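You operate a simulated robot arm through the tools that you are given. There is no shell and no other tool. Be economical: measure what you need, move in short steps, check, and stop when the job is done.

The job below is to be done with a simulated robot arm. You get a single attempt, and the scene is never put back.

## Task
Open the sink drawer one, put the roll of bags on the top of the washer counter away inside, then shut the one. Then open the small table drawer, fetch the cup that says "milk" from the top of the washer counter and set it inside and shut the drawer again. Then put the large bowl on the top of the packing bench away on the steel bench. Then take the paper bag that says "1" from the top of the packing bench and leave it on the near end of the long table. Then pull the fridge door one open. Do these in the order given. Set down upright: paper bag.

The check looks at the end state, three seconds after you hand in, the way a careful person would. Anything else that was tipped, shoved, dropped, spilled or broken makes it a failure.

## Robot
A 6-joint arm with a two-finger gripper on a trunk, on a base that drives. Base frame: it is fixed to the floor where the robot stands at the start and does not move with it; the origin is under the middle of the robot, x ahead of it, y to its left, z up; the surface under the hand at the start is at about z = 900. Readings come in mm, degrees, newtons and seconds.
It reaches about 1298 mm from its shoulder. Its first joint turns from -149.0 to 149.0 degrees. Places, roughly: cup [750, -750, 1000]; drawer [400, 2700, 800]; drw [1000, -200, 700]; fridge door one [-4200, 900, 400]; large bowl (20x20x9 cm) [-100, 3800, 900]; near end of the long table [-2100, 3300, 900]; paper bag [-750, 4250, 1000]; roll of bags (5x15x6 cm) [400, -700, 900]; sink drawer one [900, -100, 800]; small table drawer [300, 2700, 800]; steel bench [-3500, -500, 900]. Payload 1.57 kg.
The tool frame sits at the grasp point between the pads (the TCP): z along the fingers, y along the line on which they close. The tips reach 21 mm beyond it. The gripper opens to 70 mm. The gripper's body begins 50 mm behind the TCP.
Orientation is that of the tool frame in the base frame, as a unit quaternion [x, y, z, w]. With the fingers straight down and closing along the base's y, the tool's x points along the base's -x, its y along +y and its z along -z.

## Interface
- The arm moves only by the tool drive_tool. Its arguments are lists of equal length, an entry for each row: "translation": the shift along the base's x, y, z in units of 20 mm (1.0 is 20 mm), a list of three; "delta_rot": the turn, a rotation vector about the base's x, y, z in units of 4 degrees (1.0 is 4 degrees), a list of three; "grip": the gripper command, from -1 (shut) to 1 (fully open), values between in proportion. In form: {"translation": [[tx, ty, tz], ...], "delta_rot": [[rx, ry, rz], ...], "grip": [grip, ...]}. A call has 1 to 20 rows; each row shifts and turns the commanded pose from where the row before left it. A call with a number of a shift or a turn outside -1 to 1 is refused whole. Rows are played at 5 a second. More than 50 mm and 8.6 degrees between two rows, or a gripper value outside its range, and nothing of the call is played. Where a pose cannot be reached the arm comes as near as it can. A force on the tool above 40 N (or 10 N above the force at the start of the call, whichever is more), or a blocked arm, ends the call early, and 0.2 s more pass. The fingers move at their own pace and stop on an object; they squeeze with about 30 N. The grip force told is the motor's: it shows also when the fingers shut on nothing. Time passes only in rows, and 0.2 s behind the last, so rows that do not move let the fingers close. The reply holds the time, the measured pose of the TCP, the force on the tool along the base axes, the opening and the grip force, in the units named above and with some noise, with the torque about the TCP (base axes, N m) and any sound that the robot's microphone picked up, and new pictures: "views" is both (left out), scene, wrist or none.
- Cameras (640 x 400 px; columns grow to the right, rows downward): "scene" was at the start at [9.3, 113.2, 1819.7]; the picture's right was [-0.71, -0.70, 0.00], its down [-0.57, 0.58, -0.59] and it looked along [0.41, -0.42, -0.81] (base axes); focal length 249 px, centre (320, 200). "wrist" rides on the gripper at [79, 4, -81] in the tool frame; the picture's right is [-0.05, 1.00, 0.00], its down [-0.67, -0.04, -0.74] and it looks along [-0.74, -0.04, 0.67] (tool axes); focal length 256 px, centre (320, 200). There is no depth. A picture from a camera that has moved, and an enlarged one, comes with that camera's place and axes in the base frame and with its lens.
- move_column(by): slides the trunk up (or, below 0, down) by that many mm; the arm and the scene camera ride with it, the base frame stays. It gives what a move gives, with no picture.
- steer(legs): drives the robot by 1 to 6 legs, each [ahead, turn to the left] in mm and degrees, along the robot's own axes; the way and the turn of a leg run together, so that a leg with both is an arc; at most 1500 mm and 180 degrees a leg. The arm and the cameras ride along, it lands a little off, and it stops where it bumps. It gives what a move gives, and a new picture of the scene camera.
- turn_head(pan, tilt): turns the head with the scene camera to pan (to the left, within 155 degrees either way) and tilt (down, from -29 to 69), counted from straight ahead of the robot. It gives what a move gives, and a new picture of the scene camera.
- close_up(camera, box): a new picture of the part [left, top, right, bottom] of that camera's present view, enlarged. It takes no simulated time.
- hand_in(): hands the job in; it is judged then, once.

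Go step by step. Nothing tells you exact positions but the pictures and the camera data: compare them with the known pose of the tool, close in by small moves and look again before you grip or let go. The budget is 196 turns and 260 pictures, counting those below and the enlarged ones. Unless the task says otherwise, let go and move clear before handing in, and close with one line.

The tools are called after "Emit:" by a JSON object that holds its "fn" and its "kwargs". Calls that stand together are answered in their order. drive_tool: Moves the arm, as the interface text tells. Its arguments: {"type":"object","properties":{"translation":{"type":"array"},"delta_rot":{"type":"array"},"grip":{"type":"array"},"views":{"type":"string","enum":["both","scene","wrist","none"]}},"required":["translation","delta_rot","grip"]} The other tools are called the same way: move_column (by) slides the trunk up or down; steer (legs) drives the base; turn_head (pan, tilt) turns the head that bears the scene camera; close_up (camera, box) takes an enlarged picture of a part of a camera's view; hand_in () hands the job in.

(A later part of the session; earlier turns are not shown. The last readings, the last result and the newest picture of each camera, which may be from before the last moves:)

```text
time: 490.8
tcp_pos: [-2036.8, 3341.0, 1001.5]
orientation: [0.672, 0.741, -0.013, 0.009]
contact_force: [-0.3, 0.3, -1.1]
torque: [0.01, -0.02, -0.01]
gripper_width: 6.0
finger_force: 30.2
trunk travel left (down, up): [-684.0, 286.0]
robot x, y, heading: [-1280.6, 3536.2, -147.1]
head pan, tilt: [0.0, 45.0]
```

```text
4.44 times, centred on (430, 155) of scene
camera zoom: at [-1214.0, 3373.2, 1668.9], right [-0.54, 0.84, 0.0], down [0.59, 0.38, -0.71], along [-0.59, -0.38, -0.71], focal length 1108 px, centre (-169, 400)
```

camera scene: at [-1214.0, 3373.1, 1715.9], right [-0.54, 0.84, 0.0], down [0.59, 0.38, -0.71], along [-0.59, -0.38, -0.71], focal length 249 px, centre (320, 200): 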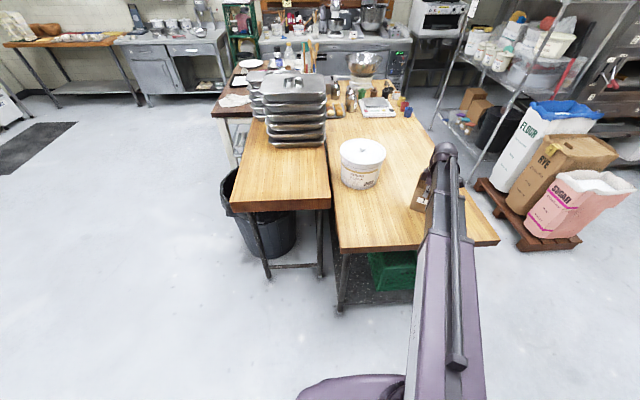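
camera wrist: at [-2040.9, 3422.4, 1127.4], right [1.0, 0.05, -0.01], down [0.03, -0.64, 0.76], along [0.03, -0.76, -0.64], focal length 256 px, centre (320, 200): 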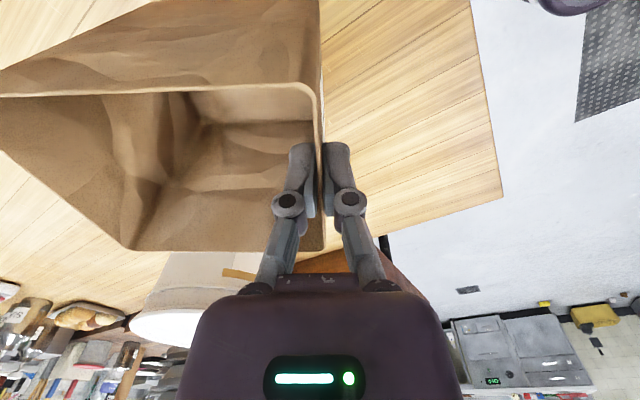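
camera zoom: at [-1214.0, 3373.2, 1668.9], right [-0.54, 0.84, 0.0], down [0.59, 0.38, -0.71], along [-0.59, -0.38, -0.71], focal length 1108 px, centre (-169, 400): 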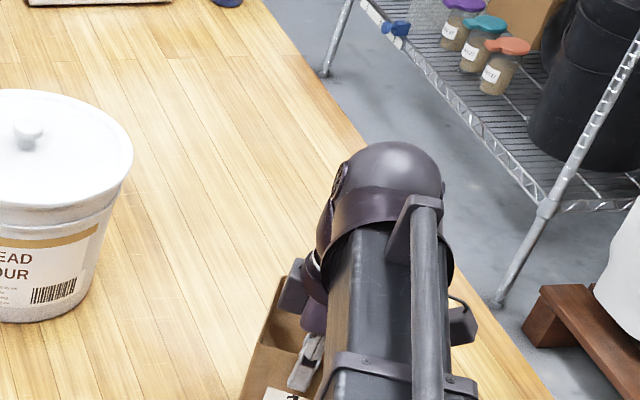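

No contact yet; keep stepping down.

Emit:
{"fn": "move_column", "kwargs": {"by": -4}}

Emit:
{"fn": "move_column", "kwargs": {"by": -4}}

Emit:
{"fn": "move_column", "kwargs": {"by": -4}}

Emit:
{"fn": "drive_tool", "kwargs": {"translation": [[0, 0, 0]], "delta_rot": [[0, 0, 0]], "grip": [-1], "views": "both"}}

```text
time: 491.3
tcp_pos: [-2037.7, 3340.1, 999.4]
orientation: [0.671, 0.741, -0.014, 0.008]
contact_force: [0.0, -0.2, -0.1]
torque: [0.01, -0.04, 0.02]
gripper_width: 6.1
finger_force: 29.7
trunk travel left (down, up): [-680.0, 290.0]
robot x, y, heading: [-1274.1, 3538.0, -147.2]
head pan, tilt: [0.0, 45.0]
```

```text
time: 491.8
tcp_pos: [-2037.4, 3340.5, 994.5]
orientation: [0.671, 0.741, -0.013, 0.009]
contact_force: [-0.3, 0.8, -0.2]
torque: [-0.02, -0.01, 0.0]
gripper_width: 5.7
finger_force: 29.9
trunk travel left (down, up): [-676.0, 294.0]
robot x, y, heading: [-1277.9, 3538.9, -147.2]
head pan, tilt: [0.0, 45.0]
```

```text
time: 492.3
tcp_pos: [-2038.5, 3340.3, 990.8]
orientation: [0.671, 0.741, -0.013, 0.008]
contact_force: [-0.7, 0.3, -0.3]
torque: [-0.04, -0.04, -0.01]
gripper_width: 5.8
finger_force: 29.7
trunk travel left (down, up): [-672.0, 298.0]
robot x, y, heading: [-1276.1, 3539.6, -147.4]
head pan, tilt: [0.0, 45.0]
```

```text
time: 492.7
tcp_pos: [-2037.7, 3341.5, 990.2]
orientation: [0.671, 0.741, -0.014, 0.008]
contact_force: [0.2, 0.3, -0.1]
torque: [-0.01, -0.06, -0.01]
gripper_width: 5.9
finger_force: 30.1
trunk travel left (down, up): [-672.0, 298.0]
robot x, y, heading: [-1275.7, 3534.6, -147.1]
head pan, tilt: [0.0, 45.0]
camera scene: at [-1214.0, 3373.1, 1656.9], right [-0.54, 0.84, 0.0], down [0.59, 0.38, -0.71], along [-0.59, -0.38, -0.71], focal length 249 px, centre (320, 200)
camera wrist: at [-2040.9, 3422.4, 1068.4], right [1.0, 0.05, -0.01], down [0.03, -0.64, 0.76], along [0.03, -0.76, -0.64], focal length 256 px, centre (320, 200)
```

scene: 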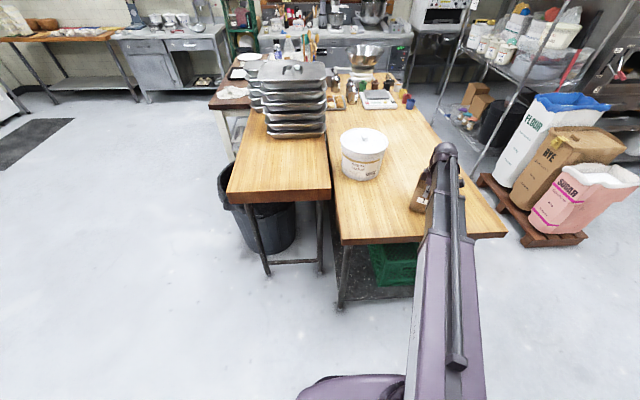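
wrist: 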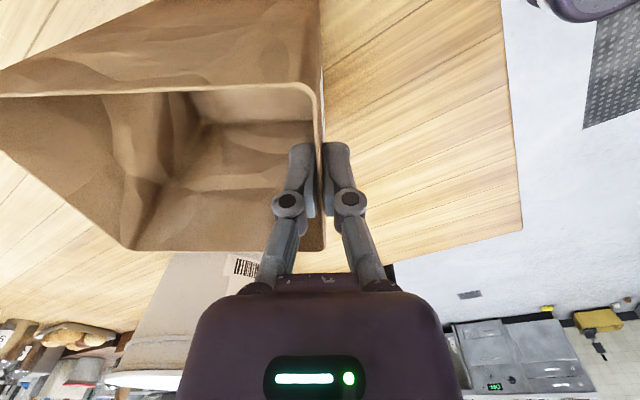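

The table is lower than I assumed (~z 865). Keep going in small steps.

Emit:
{"fn": "move_column", "kwargs": {"by": -4}}

Emit:
{"fn": "move_column", "kwargs": {"by": -4}}

Emit:
{"fn": "move_column", "kwargs": {"by": -4}}

Emit:
{"fn": "move_column", "kwargs": {"by": -4}}

```text
time: 493.3
tcp_pos: [-2038.4, 3342.3, 987.1]
orientation: [0.672, 0.741, -0.014, 0.008]
contact_force: [-0.2, 0.1, 0.4]
torque: [0.0, -0.01, 0.04]
gripper_width: 6.0
finger_force: 30.0
trunk travel left (down, up): [-668.0, 302.0]
robot x, y, heading: [-1272.3, 3538.7, -147.2]
head pan, tilt: [0.0, 45.0]
```

```text
time: 493.8
tcp_pos: [-2036.1, 3340.1, 984.4]
orientation: [0.671, 0.741, -0.014, 0.008]
contact_force: [-1.1, -0.4, 22.4]
torque: [-0.03, 0.34, -0.01]
gripper_width: 5.7
finger_force: 30.1
trunk travel left (down, up): [-664.0, 306.0]
robot x, y, heading: [-1276.2, 3538.2, -147.5]
head pan, tilt: [0.0, 45.0]
```

```text
time: 494.3
tcp_pos: [-2037.2, 3340.5, 979.6]
orientation: [0.671, 0.741, -0.014, 0.008]
contact_force: [-1.4, 0.1, 20.7]
torque: [-0.08, 0.34, 0.0]
gripper_width: 6.1
finger_force: 30.1
trunk travel left (down, up): [-660.0, 310.0]
robot x, y, heading: [-1279.4, 3536.4, -147.3]
head pan, tilt: [0.0, 45.0]
```

```text
time: 494.9
tcp_pos: [-2037.3, 3340.8, 976.7]
orientation: [0.671, 0.741, -0.014, 0.008]
contact_force: [-1.4, -0.5, 20.4]
torque: [-0.05, 0.38, -0.01]
gripper_width: 5.8
finger_force: 30.1
trunk travel left (down, up): [-656.0, 314.0]
robot x, y, heading: [-1277.6, 3537.8, -147.1]
head pan, tilt: [0.0, 45.0]
```

Contact. Release slightly, rise straight up, and check.

Emit:
{"fn": "drive_tool", "kwargs": {"translation": [[0, 0, 0], [0, 0, 0], [0, 0, 0]], "delta_rot": [[0, 0, 0], [0, 0, 0], [0, 0, 0]], "grip": [-0.2, -0.2, -0.2], "views": "wrist"}}

Emit:
{"fn": "move_column", "kwargs": {"by": 250}}

Emit:
{"fn": "drive_tool", "kwargs": {"translation": [[0.95, 0.25, 0], [0.95, 0.25, 0], [0.95, 0.25, 0], [0.95, 0.25, 0], [0.95, 0.25, 0], [0.95, 0.25, 0], [0.95, 0.25, 0], [0.95, 0.25, 0]], "delta_rot": [[0, 0, 0], [0, 0, 0], [0, 0, 0], [0, 0, 0], [0, 0, 0], [0, 0, 0], [0, 0, 0], [0, 0, 0]], "grip": [-0.2, -0.2, -0.2, -0.2, -0.2, -0.2, -0.2, -0.2], "views": "both"}}

```text
time: 495.7
tcp_pos: [-2038.5, 3340.1, 974.0]
orientation: [0.671, 0.741, -0.013, 0.008]
contact_force: [0.7, -0.1, -0.4]
torque: [0.02, 0.03, -0.02]
gripper_width: 28.1
finger_force: 0.1
trunk travel left (down, up): [-656.0, 314.0]
robot x, y, heading: [-1280.9, 3534.3, -147.4]
head pan, tilt: [0.0, 45.0]
camera wrist: at [-2040.8, 3422.4, 1052.4], right [1.0, 0.05, -0.01], down [0.03, -0.64, 0.76], along [0.03, -0.76, -0.64], focal length 256 px, centre (320, 200)
```

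wrist: 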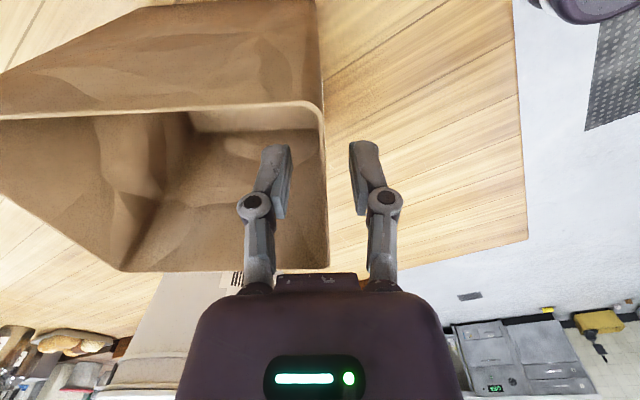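

```text
time: 498.2
tcp_pos: [-2038.2, 3339.5, 1224.5]
orientation: [0.671, 0.741, -0.013, 0.008]
contact_force: [-1.2, 1.2, 0.7]
torque: [-0.01, 0.01, -0.05]
gripper_width: 27.6
finger_force: 0.0
trunk travel left (down, up): [-906.0, 64.0]
robot x, y, heading: [-1276.3, 3539.5, -147.0]
head pan, tilt: [0.0, 45.0]
```

```text
time: 500.0
tcp_pos: [-1884.6, 3381.1, 1225.4]
orientation: [0.671, 0.741, -0.013, 0.008]
contact_force: [0.9, 0.0, 0.4]
torque: [-0.02, 0.03, -0.02]
gripper_width: 27.9
finger_force: 0.0
trunk travel left (down, up): [-906.0, 64.0]
robot x, y, heading: [-1277.8, 3539.2, -147.2]
head pan, tilt: [0.0, 45.0]
camera scene: at [-1213.4, 3373.4, 1890.9], right [-0.54, 0.84, 0.0], down [0.59, 0.38, -0.71], along [-0.59, -0.38, -0.71], focal length 249 px, centre (320, 200)
camera wrist: at [-1888.0, 3463.8, 1302.6], right [1.0, 0.05, -0.01], down [0.03, -0.64, 0.76], along [0.03, -0.76, -0.64], focal length 256 px, centre (320, 200)
```

scene: 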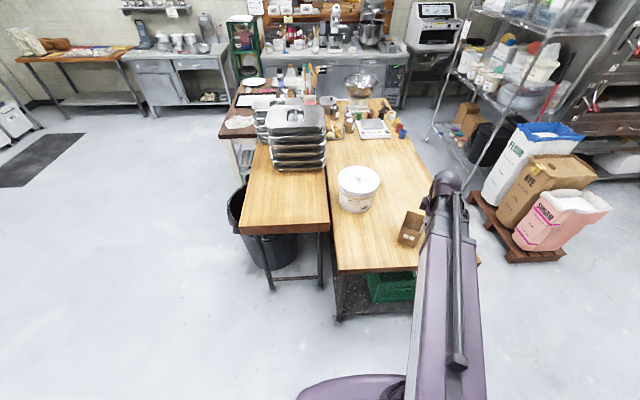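
wrist: 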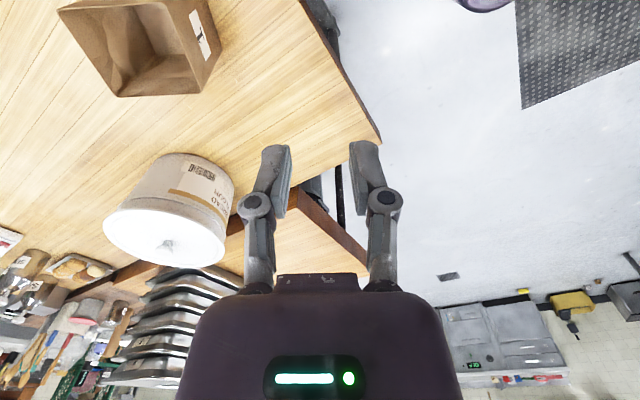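

Bag "1" stands upright on the long table's near end. Now for the fridge door: drive back around to the open floor in front of the steel bench and look at the fridge counter.

Emit:
{"fn": "steer", "kwargs": {"legs": [[0, 85], [866, 0], [866, 0], [0, -84.5], [1200, 0], [1200, 0]]}}

Emit:
{"fn": "turn_head", "kwargs": {"pan": -45, "tilt": 30}}

```text
time: 535.6
tcp_pos: [-3087.7, 511.5, 1224.2]
orientation: [0.662, 0.75, -0.012, 0.009]
contact_force: [-0.2, 0.0, -0.7]
torque: [-0.01, -0.02, -0.02]
gripper_width: 28.0
finger_force: 0.0
trunk travel left (down, up): [-906.0, 64.0]
robot x, y, heading: [-2486.6, 679.2, -145.7]
head pan, tilt: [0.0, 45.0]
camera scene: at [-2417.1, 519.1, 1890.9], right [-0.56, 0.83, 0.0], down [0.59, 0.4, -0.71], along [-0.59, -0.4, -0.71], focal length 249 px, centre (320, 200)
```

scene: 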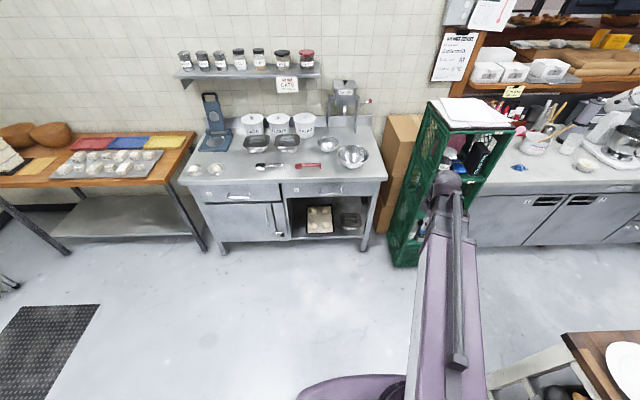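

```text
time: 536.7
tcp_pos: [-3088.3, 511.7, 1224.8]
orientation: [0.662, 0.75, -0.013, 0.008]
contact_force: [-0.2, 0.2, -1.1]
torque: [-0.06, 0.02, -0.01]
gripper_width: 28.0
finger_force: 0.1
trunk travel left (down, up): [-906.0, 64.0]
robot x, y, heading: [-2483.3, 682.0, -145.7]
head pan, tilt: [-45.0, 30.0]
camera scene: at [-2438.3, 581.9, 1913.5], right [0.19, 0.98, 0.0], down [0.49, -0.09, -0.87], along [-0.85, 0.16, -0.5], focal length 249 px, centre (320, 200)
```

scene: 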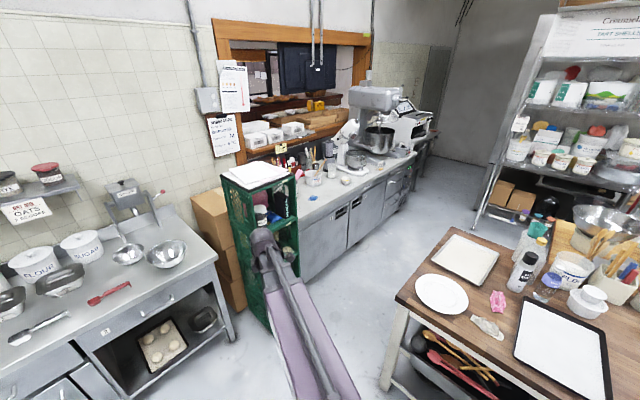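

Emit:
{"fn": "close_up", "kwargs": {"camera": "scene", "box": [270, 150, 430, 290]}}

```text
2.86 times, centred on (350, 220) of scene
camera zoom: at [-2438.3, 581.9, 1913.5], right [0.19, 0.98, 0.0], down [0.49, -0.09, -0.87], along [-0.85, 0.16, -0.5], focal length 712 px, centre (234, 143)
```

zoom: 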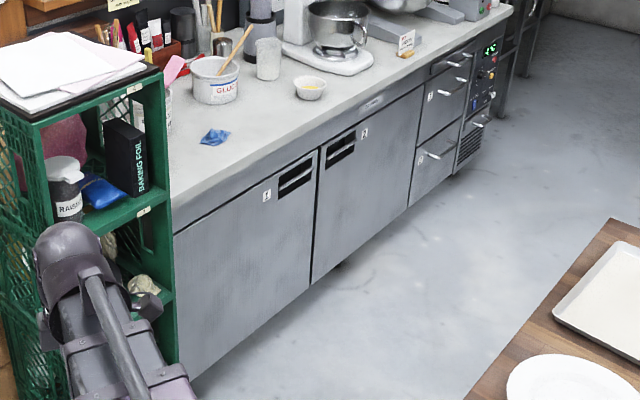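

The fridge door "1" has a recessed grip near its top right edge, so it hinges on the left. I'll move closer for a better look.

Emit:
{"fn": "steer", "kwargs": {"legs": [[0, -47.6], [517, 0]]}}

Emit:
{"fn": "turn_head", "kwargs": {"pan": 25, "tilt": 35}}

```text
time: 543.5
tcp_pos: [-3517.5, 1142.0, 1224.9]
orientation: [0.91, 0.415, -0.015, 0.002]
contact_force: [-0.3, 0.7, -0.2]
torque: [0.02, 0.02, 0.01]
gripper_width: 28.1
finger_force: 0.1
trunk travel left (down, up): [-906.0, 64.0]
robot x, y, heading: [-2985.9, 805.9, 166.4]
head pan, tilt: [-45.0, 30.0]
camera scene: at [-3028.3, 710.1, 1913.5], right [0.85, 0.52, 0.0], down [0.26, -0.43, -0.87], along [-0.45, 0.74, -0.5], focal length 249 px, centre (320, 200)
```

scene: 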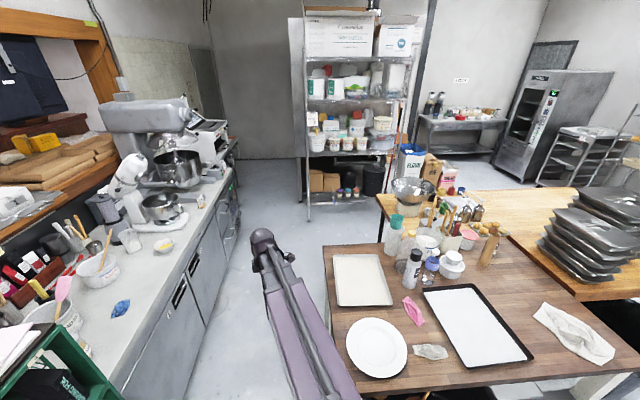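

```text
time: 544.9
tcp_pos: [-3518.2, 1142.0, 1225.1]
orientation: [0.909, 0.416, -0.015, 0.002]
contact_force: [-0.6, 0.0, -1.3]
torque: [0.0, 0.0, 0.03]
gripper_width: 28.1
finger_force: 0.1
trunk travel left (down, up): [-906.0, 64.0]
robot x, y, heading: [-2987.4, 806.9, 166.7]
head pan, tilt: [25.0, 35.0]
camera scene: at [-3067.4, 615.3, 1905.7], right [-0.2, 0.98, 0.0], down [0.56, 0.11, -0.82], along [-0.8, -0.16, -0.57], focal length 249 px, centre (320, 200)
```

scene: 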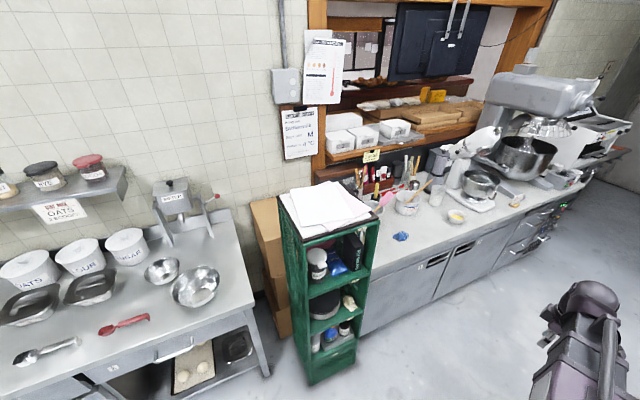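

Emit:
{"fn": "close_up", "kwargs": {"camera": "scene", "box": [350, 210, 500, 340]}}

```text
3.08 times, centred on (425, 275) of scene
camera zoom: at [-3067.4, 615.3, 1905.7], right [-0.2, 0.98, 0.0], down [0.56, 0.11, -0.82], along [-0.8, -0.16, -0.57], focal length 767 px, centre (-3, -31)
```

zoom: 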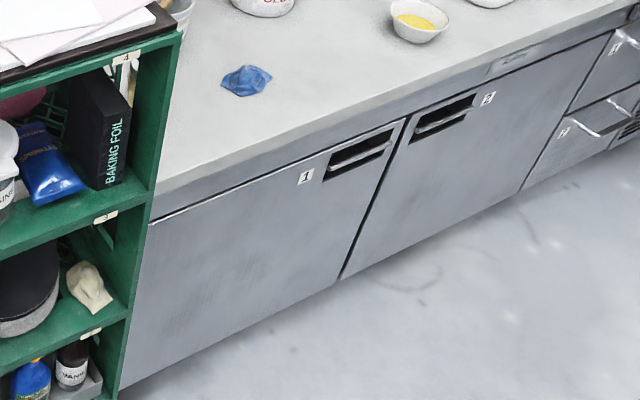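

I can see a horizontal bar set in a dark pocket on door 1, at about (-4245,1119,722). I'll yaw the gripper and pitch it level, pointing toward the pocket, while extending.

Emit:
{"fn": "drive_tool", "kwargs": {"translation": [[0, 0, 0], [0, 0, 0], [0, 0, 0], [0, 0, 0], [0, 0, 0], [0, 0, 0], [0, 0, 0], [0, 0, 0], [0, 0, 0], [0, 0, 0], [0, 0, 0], [0, 0, 0]], "delta_rot": [[0, 0, 0.954], [0, 0, 0.954], [0, 0, 0.954], [0, 0, 0.954], [0, 0, 0.954], [0, 0, 0.954], [0, 0, 0.954], [0, 0, 0.954], [0, 0, 0.954], [0, 0, 0.954], [0, 0, 0.954], [0, 0, 0.954]], "grip": [0, 0, 0, 0, 0, 0, 0, 0, 0, 0, 0, 0], "views": "none"}}

Emit:
{"fn": "drive_tool", "kwargs": {"translation": [[-0.5, -0.04, 0], [-0.5, -0.04, 0], [-0.5, -0.04, 0], [-0.5, -0.04, 0], [-0.5, -0.04, 0], [-0.5, -0.04, 0], [-0.5, -0.04, 0], [-0.5, -0.04, 0], [-0.5, -0.04, 0], [-0.5, -0.04, 0], [-0.5, -0.04, 0], [-0.5, -0.04, 0], [-0.5, -0.04, 0], [-0.5, -0.04, 0], [-0.5, -0.04, 0], [-0.5, -0.04, 0], [-0.5, -0.04, 0], [-0.5, -0.04, 0], [-0.5, -0.04, 0], [-0.5, -0.04, 0]], "delta_rot": [[-0.087, 0.996, 0], [-0.087, 0.996, 0], [-0.087, 0.996, 0], [-0.087, 0.996, 0], [-0.087, 0.996, 0], [-0.087, 0.996, 0], [-0.087, 0.996, 0], [-0.087, 0.996, 0], [-0.087, 0.996, 0], [-0.087, 0.996, 0], [-0.087, 0.996, 0], [-0.087, 0.996, 0], [-0.087, 0.996, 0], [-0.087, 0.996, 0], [-0.087, 0.996, 0], [-0.087, 0.996, 0], [-0.087, 0.996, 0], [-0.087, 0.996, 0], [-0.087, 0.996, 0], [-0.087, 0.996, 0]], "grip": [0, 0, 0, 0, 0, 0, 0, 0, 0, 0, 0, 0, 0, 0, 0, 0, 0, 0, 0, 0], "views": "none"}}

Emit:
{"fn": "drive_tool", "kwargs": {"translation": [[0, 0, 0], [0, 0, 0], [0, 0, 0]], "delta_rot": [[-0.087, 0.996, 0], [-0.087, 0.996, 0], [-0.044, 0.5, 0]], "grip": [0, 0, 0], "views": "both"}}

```text
time: 547.5
tcp_pos: [-3518.8, 1142.3, 1223.5]
orientation: [0.675, 0.738, -0.013, 0.009]
contact_force: [0.4, 0.0, -0.2]
torque: [-0.03, 0.01, 0.02]
gripper_width: 34.9
finger_force: 0.1
trunk travel left (down, up): [-906.0, 64.0]
robot x, y, heading: [-2989.3, 810.9, 166.7]
head pan, tilt: [25.0, 35.0]
```

```text
time: 551.7
tcp_pos: [-3717.9, 1126.9, 1379.5]
orientation: [0.509, 0.569, -0.484, -0.427]
contact_force: [0.6, 0.5, 0.3]
torque: [0.01, -0.03, 0.0]
gripper_width: 35.0
finger_force: 0.0
out of reach, approached as far as the arm can: row 3, 4, 5, 6, 7, 8, 9, 10, 11, 12, 13, 14, 15, 16, 17, 18, 19, 20
trunk travel left (down, up): [-906.0, 64.0]
robot x, y, heading: [-2987.2, 810.1, 166.5]
head pan, tilt: [25.0, 35.0]
```

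```text
time: 552.5
tcp_pos: [-3722.2, 1121.5, 1399.9]
orientation: [0.501, 0.527, -0.523, -0.444]
contact_force: [0.0, -1.1, -0.6]
torque: [0.02, -0.02, 0.01]
gripper_width: 35.0
finger_force: 0.1
out of reach, approached as far as the arm can: row 1, 2
trunk travel left (down, up): [-906.0, 64.0]
robot x, y, heading: [-2988.2, 808.1, 166.6]
head pan, tilt: [25.0, 35.0]
camera scene: at [-3067.3, 615.3, 1905.7], right [-0.2, 0.98, 0.0], down [0.56, 0.12, -0.82], along [-0.8, -0.16, -0.57], focal length 249 px, centre (320, 200)
camera wrist: at [-3650.3, 1208.0, 1394.7], right [0.07, -0.1, -0.99], down [0.81, -0.58, 0.12], along [-0.59, -0.81, 0.04], focal length 256 px, centre (320, 200)
```

scene: 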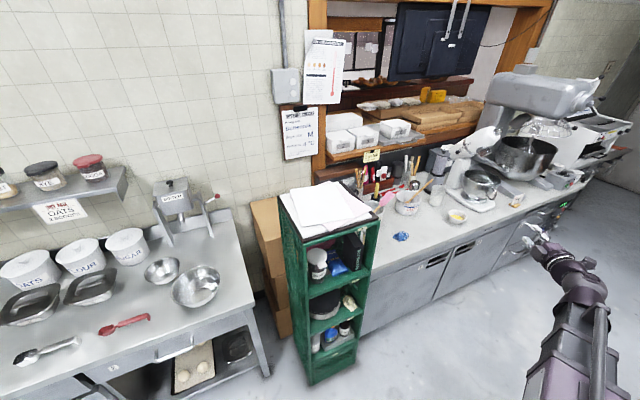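
wrist: 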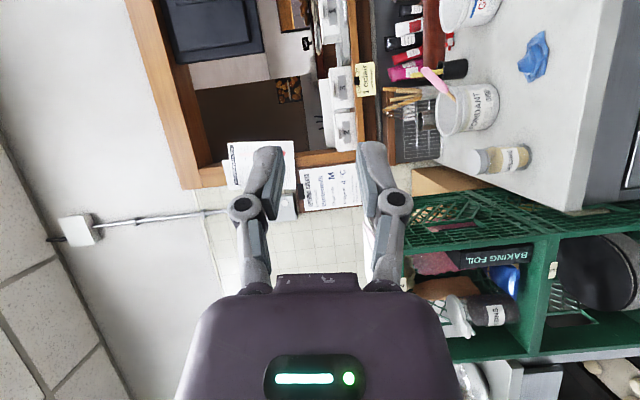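

Level now. Lower the column toward the handle height.

Emit:
{"fn": "move_column", "kwargs": {"by": -400}}

Emit:
{"fn": "move_column", "kwargs": {"by": -250}}

Emit:
{"fn": "drive_tool", "kwargs": {"translation": [[0, 0, 0]], "delta_rot": [[0, 0, 0]], "grip": [0], "views": "both"}}

```text
time: 556.3
tcp_pos: [-3723.4, 1121.7, 999.8]
orientation: [0.502, 0.528, -0.523, -0.443]
contact_force: [-0.6, 0.4, -0.4]
torque: [0.02, 0.01, -0.02]
gripper_width: 35.2
finger_force: 0.0
trunk travel left (down, up): [-506.0, 464.0]
robot x, y, heading: [-2986.5, 811.6, 166.4]
head pan, tilt: [25.0, 35.0]
```

```text
time: 558.9
tcp_pos: [-3722.5, 1120.6, 748.8]
orientation: [0.502, 0.528, -0.523, -0.443]
contact_force: [0.0, -0.4, 0.1]
torque: [-0.04, 0.04, -0.01]
gripper_width: 35.2
finger_force: 0.0
trunk travel left (down, up): [-256.0, 714.0]
robot x, y, heading: [-2990.6, 810.9, 166.3]
head pan, tilt: [25.0, 35.0]
```

```text
time: 559.3
tcp_pos: [-3723.0, 1121.5, 749.8]
orientation: [0.501, 0.528, -0.523, -0.444]
contact_force: [0.4, 0.1, 1.1]
torque: [0.02, 0.02, 0.0]
gripper_width: 34.8
finger_force: 0.0
trunk travel left (down, up): [-256.0, 714.0]
robot x, y, heading: [-2988.7, 805.5, 166.5]
head pan, tilt: [25.0, 35.0]
camera scene: at [-3067.4, 615.3, 1255.7], right [-0.2, 0.98, 0.0], down [0.56, 0.12, -0.82], along [-0.8, -0.16, -0.57], focal length 249 px, centre (320, 200)
camera wrist: at [-3650.4, 1208.0, 744.7], right [0.07, -0.1, -0.99], down [0.81, -0.58, 0.12], along [-0.59, -0.81, 0.04], focal length 256 px, centre (320, 200)
```

scene: 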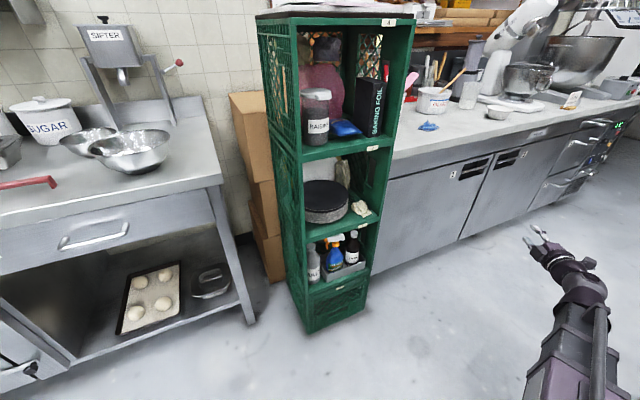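
wrist: 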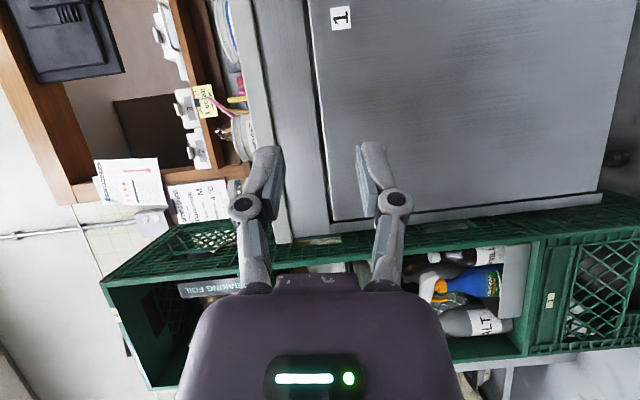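

The door plane is at u≈-2790, the pocket bar near (-4255,1126,705). Approach and lower to that height, then look.

Emit:
{"fn": "drive_tool", "kwargs": {"translation": [[-0.98, 0.05, 0], [-0.98, 0.05, 0], [-0.98, 0.05, 0], [-0.98, 0.05, 0], [-0.98, 0.05, 0], [-0.98, 0.05, 0], [-0.98, 0.05, 0], [-0.98, 0.05, 0], [-0.98, 0.05, 0], [-0.98, 0.05, 0], [-0.98, 0.05, 0], [-0.98, 0.05, 0], [-0.98, 0.05, 0], [-0.98, 0.05, 0], [-0.98, 0.05, 0], [-0.98, 0.05, 0], [-0.98, 0.05, 0]], "delta_rot": [[0, 0, 0], [0, 0, 0], [0, 0, 0], [0, 0, 0], [0, 0, 0], [0, 0, 0], [0, 0, 0], [0, 0, 0], [0, 0, 0], [0, 0, 0], [0, 0, 0], [0, 0, 0], [0, 0, 0], [0, 0, 0], [0, 0, 0], [0, 0, 0], [0, 0, 0]], "grip": [0, 0, 0, 0, 0, 0, 0, 0, 0, 0, 0, 0, 0, 0, 0, 0, 0], "views": "none"}}

Emit:
{"fn": "move_column", "kwargs": {"by": -45}}

Emit:
{"fn": "drive_tool", "kwargs": {"translation": [[0, 0, 0]], "delta_rot": [[0, 0, 0]], "grip": [0], "views": "both"}}

```text
time: 562.9
tcp_pos: [-4056.8, 1136.3, 749.1]
orientation: [0.501, 0.528, -0.523, -0.444]
contact_force: [0.3, 0.1, 0.1]
torque: [0.05, -0.03, 0.01]
gripper_width: 34.9
finger_force: 0.1
trunk travel left (down, up): [-256.0, 714.0]
robot x, y, heading: [-2987.5, 809.0, 166.6]
head pan, tilt: [25.0, 35.0]
```

```text
time: 563.8
tcp_pos: [-4055.4, 1137.7, 706.3]
orientation: [0.501, 0.528, -0.524, -0.443]
contact_force: [-0.8, -0.4, 0.6]
torque: [-0.03, -0.02, 0.03]
gripper_width: 35.0
finger_force: 0.1
trunk travel left (down, up): [-211.0, 759.0]
robot x, y, heading: [-2988.8, 811.5, 166.6]
head pan, tilt: [25.0, 35.0]
```

```text
time: 564.2
tcp_pos: [-4055.6, 1136.5, 704.4]
orientation: [0.502, 0.528, -0.523, -0.443]
contact_force: [0.1, 0.0, -0.9]
torque: [0.02, 0.0, 0.03]
gripper_width: 35.2
finger_force: 0.1
trunk travel left (down, up): [-211.0, 759.0]
robot x, y, heading: [-2983.6, 810.9, 166.7]
head pan, tilt: [25.0, 35.0]
camera scene: at [-3067.5, 615.3, 1210.7], right [-0.2, 0.98, 0.0], down [0.56, 0.12, -0.82], along [-0.8, -0.16, -0.57], focal length 249 px, centre (320, 200)
camera wrist: at [-3983.3, 1224.1, 699.7], right [0.07, -0.1, -0.99], down [0.81, -0.58, 0.12], along [-0.59, -0.81, 0.04], focal length 256 px, centre (320, 200)
```

scene: 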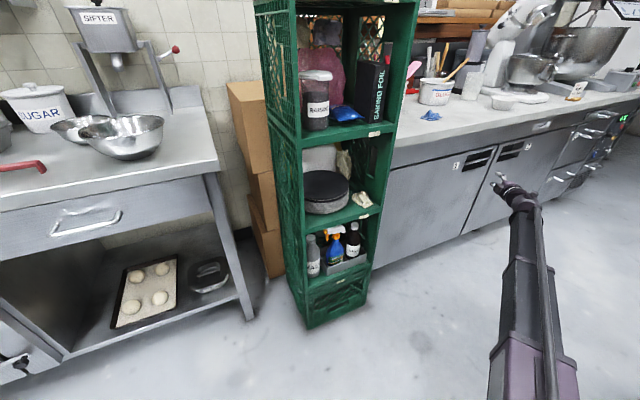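
wrist: 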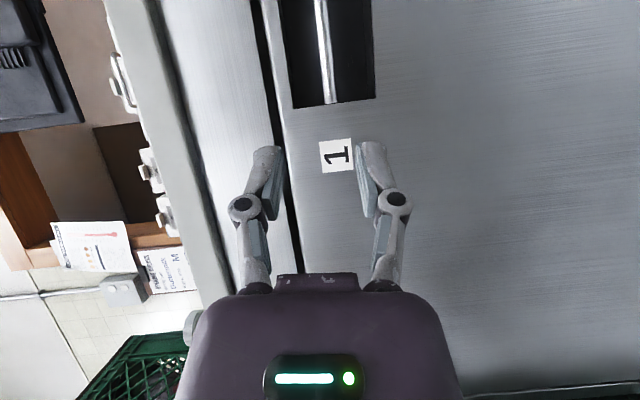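

Clear view: a horizontal bar in the pocket at z≈688, around n≈-3385. Lower 16 mm and approach most of the way.

Emit:
{"fn": "move_column", "kwargs": {"by": -16}}

Emit:
{"fn": "drive_tool", "kwargs": {"translation": [[-1, -0.156, 0], [-1, -0.156, 0], [-1, -0.156, 0], [-1, -0.156, 0], [-1, -0.156, 0], [-1, -0.156, 0]], "delta_rot": [[0, 0, 0], [0, 0, 0], [0, 0, 0], [0, 0, 0], [0, 0, 0], [0, 0, 0]], "grip": [0.1, 0.1, 0.1, 0.1, 0.1, 0.1], "views": "wrist"}}

```text
time: 564.8
tcp_pos: [-4055.5, 1137.6, 688.9]
orientation: [0.501, 0.528, -0.523, -0.444]
contact_force: [-0.3, 0.5, -0.5]
torque: [0.02, 0.01, -0.01]
gripper_width: 34.8
finger_force: 0.0
trunk travel left (down, up): [-195.0, 775.0]
robot x, y, heading: [-2987.4, 808.3, 166.5]
head pan, tilt: [25.0, 35.0]
```

```text
time: 566.2
tcp_pos: [-4176.6, 1119.2, 688.7]
orientation: [0.501, 0.528, -0.523, -0.444]
contact_force: [0.4, -0.7, 0.6]
torque: [0.0, 0.01, 0.01]
gripper_width: 38.3
finger_force: 0.1
trunk travel left (down, up): [-195.0, 775.0]
robot x, y, heading: [-2990.8, 811.6, 166.6]
head pan, tilt: [25.0, 35.0]
camera wrist: at [-4104.0, 1206.0, 683.7], right [0.07, -0.1, -0.99], down [0.81, -0.58, 0.12], along [-0.59, -0.81, 0.04], focal length 256 px, centre (320, 200)
```

wrist: 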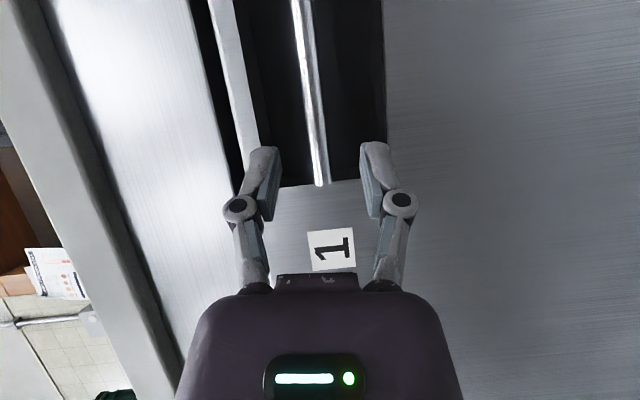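

Emit:
{"fn": "drive_tool", "kwargs": {"translation": [[-0.95, -0.15, 0], [-0.95, -0.15, 0], [-0.95, -0.15, 0]], "delta_rot": [[0, 0, 0], [0, 0, 0], [0, 0, 0]], "grip": [0.1, 0.1, 0.1], "views": "wrist"}}

```text
time: 567.0
tcp_pos: [-4234.2, 1108.6, 688.4]
orientation: [0.502, 0.528, -0.523, -0.443]
contact_force: [1.1, 0.1, 1.0]
torque: [0.0, 0.01, 0.06]
gripper_width: 38.3
finger_force: 0.1
trunk travel left (down, up): [-195.0, 775.0]
robot x, y, heading: [-2986.9, 809.6, 166.5]
head pan, tilt: [25.0, 35.0]
camera wrist: at [-4161.4, 1196.7, 683.6], right [0.07, -0.1, -0.99], down [0.81, -0.58, 0.12], along [-0.59, -0.81, 0.04], focal length 256 px, centre (320, 200)
```

wrist: 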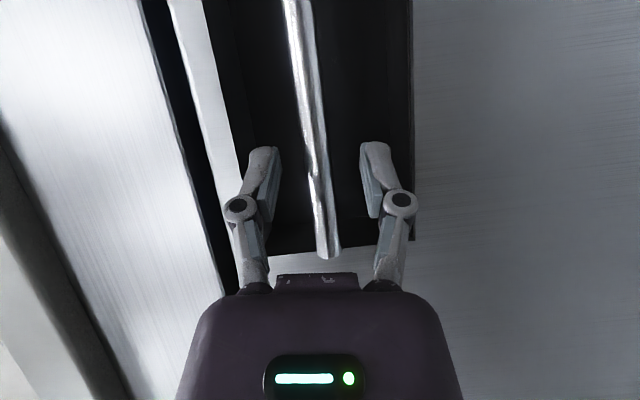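

The bar is between the fingers; close on it.

Emit:
{"fn": "drive_tool", "kwargs": {"translation": [[-0.3, -0.05, 0], [0, 0, 0], [0, 0, 0], [0, 0, 0], [0, 0, 0]], "delta_rot": [[0, 0, 0], [0, 0, 0], [0, 0, 0], [0, 0, 0], [0, 0, 0]], "grip": [0.1, -1, -1, -1, -1], "views": "wrist"}}

```text
time: 568.2
tcp_pos: [-4240.3, 1109.2, 689.3]
orientation: [0.501, 0.527, -0.523, -0.444]
contact_force: [-1.2, -0.3, 6.2]
torque: [0.53, 0.45, -0.42]
gripper_width: 14.6
finger_force: 31.7
trunk travel left (down, up): [-195.0, 775.0]
robot x, y, heading: [-2988.0, 808.2, 166.7]
head pan, tilt: [25.0, 35.0]
camera wrist: at [-4166.9, 1195.7, 684.4], right [0.07, -0.1, -0.99], down [0.81, -0.58, 0.12], along [-0.59, -0.81, 0.04], focal length 256 px, centre (320, 200)
```

wrist: 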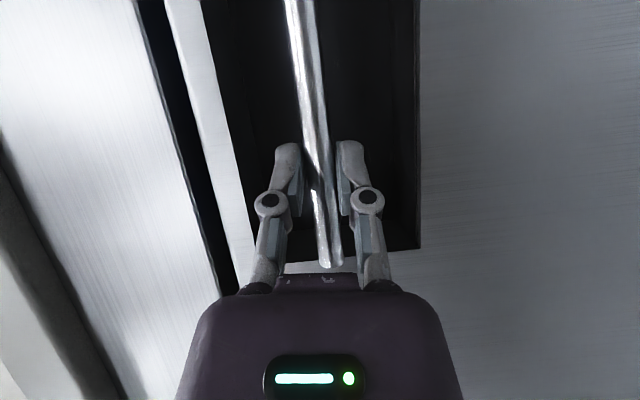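

Bar gripped (14.6 mm). Pull along the door's arc (hinge ≈ (-3955,700), radius ≈ 497 mm), first 20°.

Emit:
{"fn": "drive_tool", "kwargs": {"translation": [[0.71, 0.495, 0], [0.73, 0.47, 0], [0.745, 0.445, 0], [0.76, 0.42, 0], [0.77, 0.395, 0], [0.79, 0.365, 0], [0.795, 0.335, 0], [0.81, 0.31, 0], [0.825, 0.28, 0], [0.83, 0.25, 0]], "delta_rot": [[0, 0, 0], [0, 0, 0], [0, 0, 0], [0, 0, 0], [0, 0, 0], [0, 0, 0], [0, 0, 0], [0, 0, 0], [0, 0, 0], [0, 0, 0]], "grip": [-1, -1, -1, -1, -1, -1, -1, -1, -1, -1], "views": "both"}}

```text
time: 570.4
tcp_pos: [-4083.5, 1183.9, 688.2]
orientation: [0.502, 0.527, -0.523, -0.443]
contact_force: [0.5, -3.9, 5.7]
torque: [0.43, 0.23, -0.09]
gripper_width: 14.5
finger_force: 32.1
trunk travel left (down, up): [-195.0, 775.0]
robot x, y, heading: [-2989.7, 814.3, 166.6]
head pan, tilt: [25.0, 35.0]
camera scene: at [-3066.9, 614.7, 1194.7], right [-0.2, 0.98, 0.0], down [0.56, 0.12, -0.82], along [-0.8, -0.16, -0.57], focal length 249 px, centre (320, 200)
camera wrist: at [-4011.3, 1271.1, 684.4], right [0.07, -0.1, -0.99], down [0.81, -0.58, 0.12], along [-0.59, -0.81, 0.04], focal length 256 px, centre (320, 200)
```

scene: 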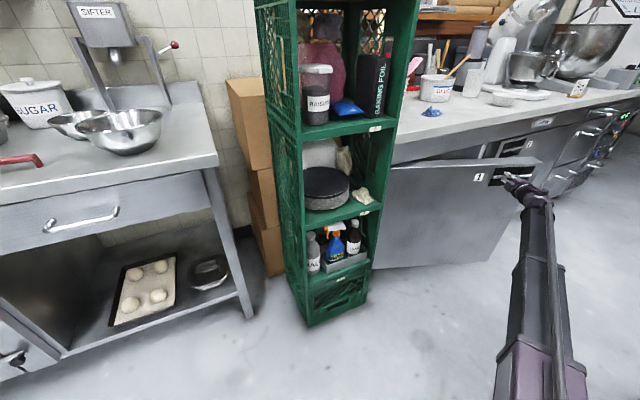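
wrist: 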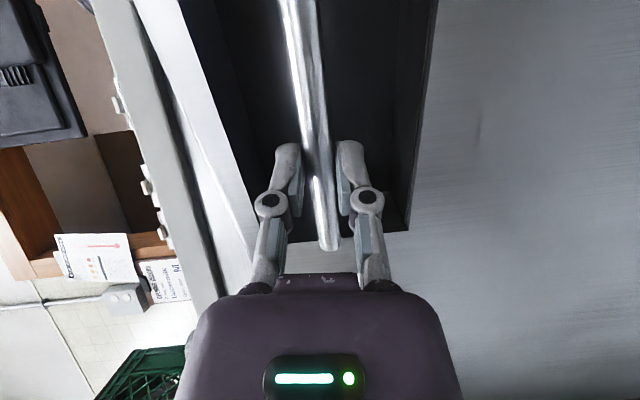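

Door opens easily. Continue along the arc to about 50°, turning the gripper with the door.

Emit:
{"fn": "drive_tool", "kwargs": {"translation": [[0.835, 0.225, 0], [0.845, 0.195, 0], [0.855, 0.16, 0], [0.855, 0.135, 0], [0.86, 0.105, 0], [0.865, 0.075, 0], [0.865, 0.04, 0], [0.865, 0.015, 0], [0.87, -0.015, 0], [0.865, -0.05, 0], [0.865, -0.075, 0], [0.86, -0.11, 0], [0.855, -0.135, 0], [0.85, -0.17, 0], [0.845, -0.195, 0]], "delta_rot": [[0, 0, 0], [0, 0, 0], [0, 0, 0], [0, 0, -0.4], [0, 0, -0.5], [0, 0, -0.5], [0, 0, -0.5], [0, 0, -0.5], [0, 0, -0.5], [0, 0, -0.5], [0, 0, -0.5], [0, 0, -0.5], [0, 0, -0.5], [0, 0, -0.5], [0, 0, -0.5]], "grip": [-1, -1, -1, -1, -1, -1, -1, -1, -1, -1, -1, -1, -1, -1, -1], "views": "both"}}

```text
time: 573.6
tcp_pos: [-3824.9, 1186.9, 688.3]
orientation: [0.599, 0.415, -0.421, -0.54]
contact_force: [-4.7, -18.7, 9.5]
torque: [0.51, 0.04, 0.63]
gripper_width: 14.5
finger_force: 32.1
trunk travel left (down, up): [-195.0, 775.0]
robot x, y, heading: [-2987.3, 810.3, 166.4]
head pan, tilt: [25.0, 35.0]
camera scene: at [-3066.7, 613.7, 1194.5], right [-0.2, 0.98, 0.0], down [0.56, 0.12, -0.82], along [-0.8, -0.16, -0.57], focal length 249 px, centre (320, 200)
camera wrist: at [-3723.6, 1238.0, 684.5], right [0.03, -0.12, -0.99], down [0.51, -0.85, 0.12], along [-0.86, -0.51, 0.04], focal length 256 px, centre (320, 200)
```

scene: 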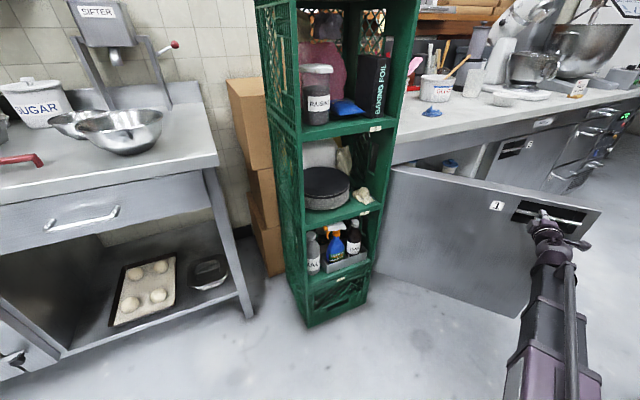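
wrist: 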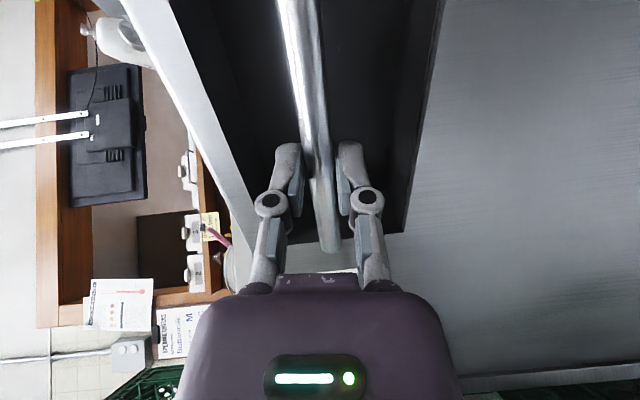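

~50° open. Force shows slight radius mismatch; continue a bit further with a small correction.

Emit:
{"fn": "drive_tool", "kwargs": {"translation": [[0.835, -0.35, 0], [0.83, -0.38, 0], [0.82, -0.4, 0], [0.815, -0.38, 0], [0.795, -0.37, 0], [0.78, -0.38, 0], [0.77, -0.4, 0], [0.76, -0.42, 0]], "delta_rot": [[0, 0, -0.5], [0, 0, -0.5], [0, 0, -0.5], [0, 0, -0.5], [0, 0, -0.5], [0, 0, -0.5], [0, 0, -0.5], [0, 0, -0.5]], "grip": [-1, -1, -1, -1, -1, -1, -1, -1], "views": "both"}}

```text
time: 574.9
tcp_pos: [-3743.6, 1143.9, 688.4]
orientation: [0.652, 0.33, -0.419, -0.539]
contact_force: [4.3, 6.6, 27.2]
torque: [0.63, 0.17, 0.05]
gripper_width: 16.6
finger_force: 31.9
trunk travel left (down, up): [-195.0, 775.0]
robot x, y, heading: [-2986.7, 814.9, 166.6]
head pan, tilt: [25.0, 35.0]
stopped in row 6: the force on the tool passed its limit at 46 N (the readings are from after the stop); the commanded pose is now the measured one
camera scene: at [-3065.0, 614.6, 1195.1], right [-0.2, 0.98, 0.0], down [0.56, 0.12, -0.82], along [-0.8, -0.16, -0.57], focal length 249 px, centre (320, 200)
camera wrist: at [-3637.0, 1177.3, 674.4], right [-0.04, -0.25, -0.97], down [0.39, -0.9, 0.21], along [-0.92, -0.36, 0.14], focal length 256 px, centre (320, 200)
```

scene: 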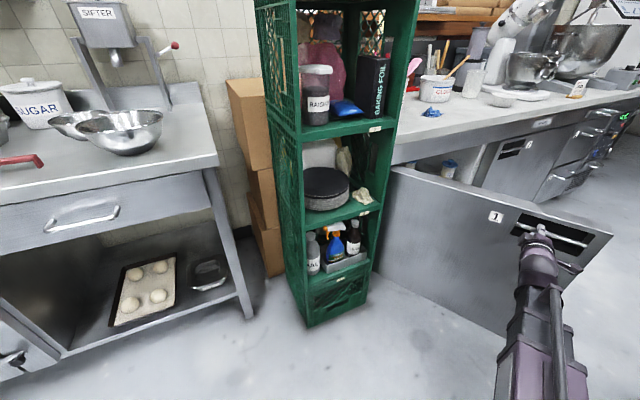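
wrist: 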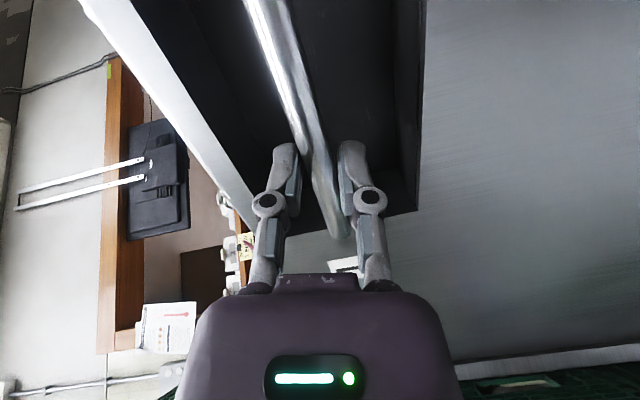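

The door stands at about 60°. Release the bar and back straight out.

Emit:
{"fn": "drive_tool", "kwargs": {"translation": [[0, 0, 0], [0, 0, 0], [0.45, -0.21, 0], [0.45, -0.21, 0], [0.45, -0.21, 0], [0.45, -0.21, 0], [0.45, -0.21, 0], [0.45, -0.21, 0], [0.45, -0.21, 0]], "delta_rot": [[0, 0, 0], [0, 0, 0], [0, 0, 0], [0, 0, 0], [0, 0, 0], [0, 0, 0], [0, 0, 0], [0, 0, 0], [0, 0, 0]], "grip": [0.15, 0.15, 0.15, 0.15, 0.15, 0.15, 0.15, 0.15, 0.15], "views": "both"}}

```text
time: 576.9
tcp_pos: [-3681.7, 1112.3, 685.8]
orientation: [0.655, 0.33, -0.418, -0.537]
contact_force: [0.4, 0.3, -1.1]
torque: [0.03, 0.0, 0.01]
gripper_width: 40.0
finger_force: 0.2
trunk travel left (down, up): [-195.0, 775.0]
robot x, y, heading: [-2985.0, 812.5, 166.5]
head pan, tilt: [25.0, 35.0]
camera scene: at [-3067.5, 615.3, 1194.7], right [-0.2, 0.98, 0.0], down [0.56, 0.11, -0.82], along [-0.8, -0.16, -0.57], focal length 249 px, centre (320, 200)
camera wrist: at [-3574.7, 1147.8, 671.5], right [-0.04, -0.25, -0.97], down [0.38, -0.9, 0.22], along [-0.92, -0.36, 0.13], focal length 256 px, centre (320, 200)
```

scene: 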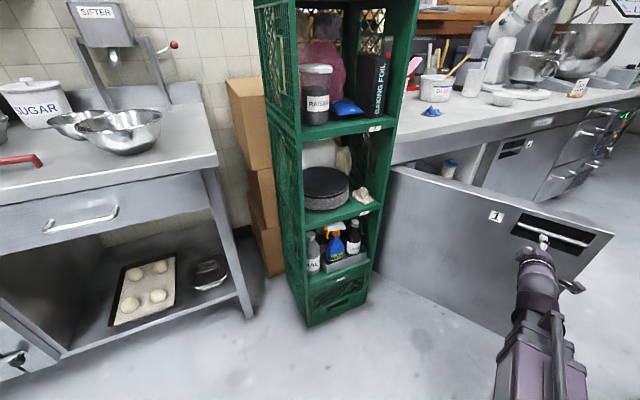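
wrist: 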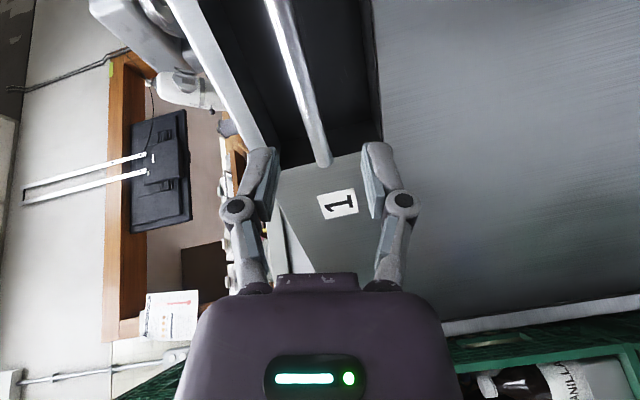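

The door stays at ~60°. To be safely "open", I'll swing it a little wider by hooking a closed gripper behind its top edge: first raise and point the gripper down.

Emit:
{"fn": "move_column", "kwargs": {"by": 400}}

Emit:
{"fn": "drive_tool", "kwargs": {"translation": [[0, 0, 0], [0, 0, 0], [0, 0, 0], [0, 0, 0], [0, 0, 0], [0, 0, 0], [0, 0, 0], [0, 0, 0], [0, 0, 0], [0, 0, 0], [0, 0, 0], [0, 0, 0], [0, 0, 0], [0, 0, 0], [0, 0, 0], [0, 0, 0], [0, 0, 0], [0, 0, 0], [0, 0, 0], [0, 0, 0]], "delta_rot": [[-0.45, -0.97, 0], [-0.45, -0.97, 0], [-0.45, -0.97, 0], [-0.45, -0.97, 0], [-0.45, -0.97, 0], [-0.45, -0.97, 0], [-0.45, -0.97, 0], [-0.45, -0.97, 0], [-0.45, -0.97, 0], [-0.45, -0.97, 0], [-0.45, -0.97, 0], [-0.45, -0.97, 0], [-0.45, -0.97, 0], [-0.45, -0.97, 0], [-0.45, -0.97, 0], [-0.45, -0.97, 0], [-0.45, -0.97, 0], [-0.45, -0.97, 0], [-0.45, -0.97, 0], [-0.45, -0.97, 0]], "grip": [-1, -1, -1, -1, -1, -1, -1, -1, -1, -1, -1, -1, -1, -1, -1, -1, -1, -1, -1, -1], "views": "both"}}

```text
time: 580.7
tcp_pos: [-3683.2, 1114.2, 1085.8]
orientation: [0.654, 0.33, -0.417, -0.538]
contact_force: [0.4, 0.1, -0.1]
torque: [0.0, -0.02, -0.05]
gripper_width: 40.2
finger_force: 0.1
trunk travel left (down, up): [-595.0, 375.0]
robot x, y, heading: [-2986.4, 813.1, 166.8]
head pan, tilt: [25.0, 35.0]
```

```text
time: 584.9
tcp_pos: [-3681.6, 1113.6, 913.9]
orientation: [0.891, 0.455, 0.003, -0.004]
contact_force: [0.1, 1.0, -0.6]
torque: [-0.02, -0.01, 0.0]
gripper_width: 0.0
finger_force: 27.9
out of reach, approached as far as the arm can: row 1, 2, 3, 4, 5, 6, 7, 8, 9, 10, 11, 12, 13, 14, 15, 16, 17, 19
trunk travel left (down, up): [-595.0, 375.0]
robot x, y, heading: [-2985.4, 809.1, 166.6]
head pan, tilt: [25.0, 35.0]
camera scene: at [-3067.6, 615.3, 1594.7], right [-0.2, 0.98, 0.0], down [0.56, 0.11, -0.82], along [-0.8, -0.16, -0.57], focal length 249 px, centre (320, 200)
camera wrist: at [-3632.5, 1174.6, 994.3], right [0.78, -0.63, 0.0], down [-0.42, -0.52, 0.74], along [-0.47, -0.57, -0.67], focal length 256 px, centre (320, 200)
```

scene: 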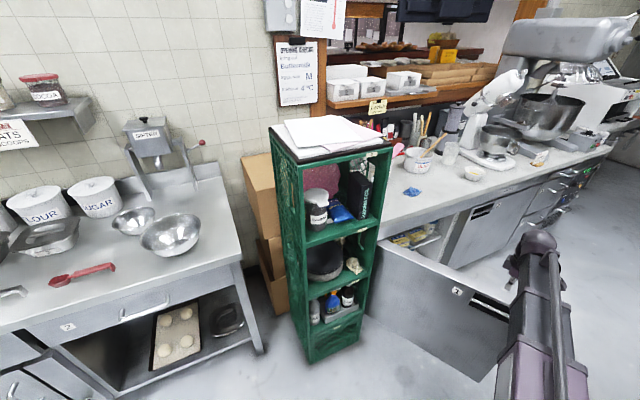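
wrist: 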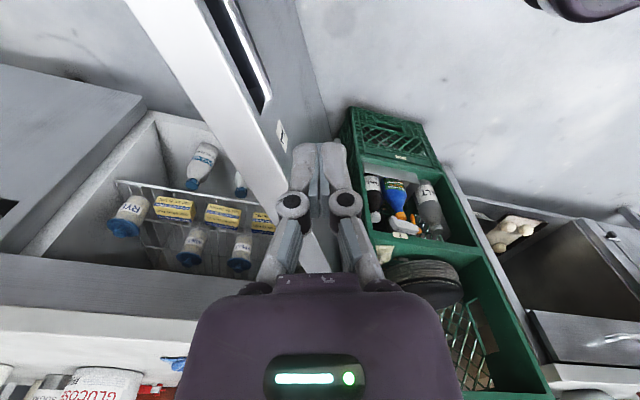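

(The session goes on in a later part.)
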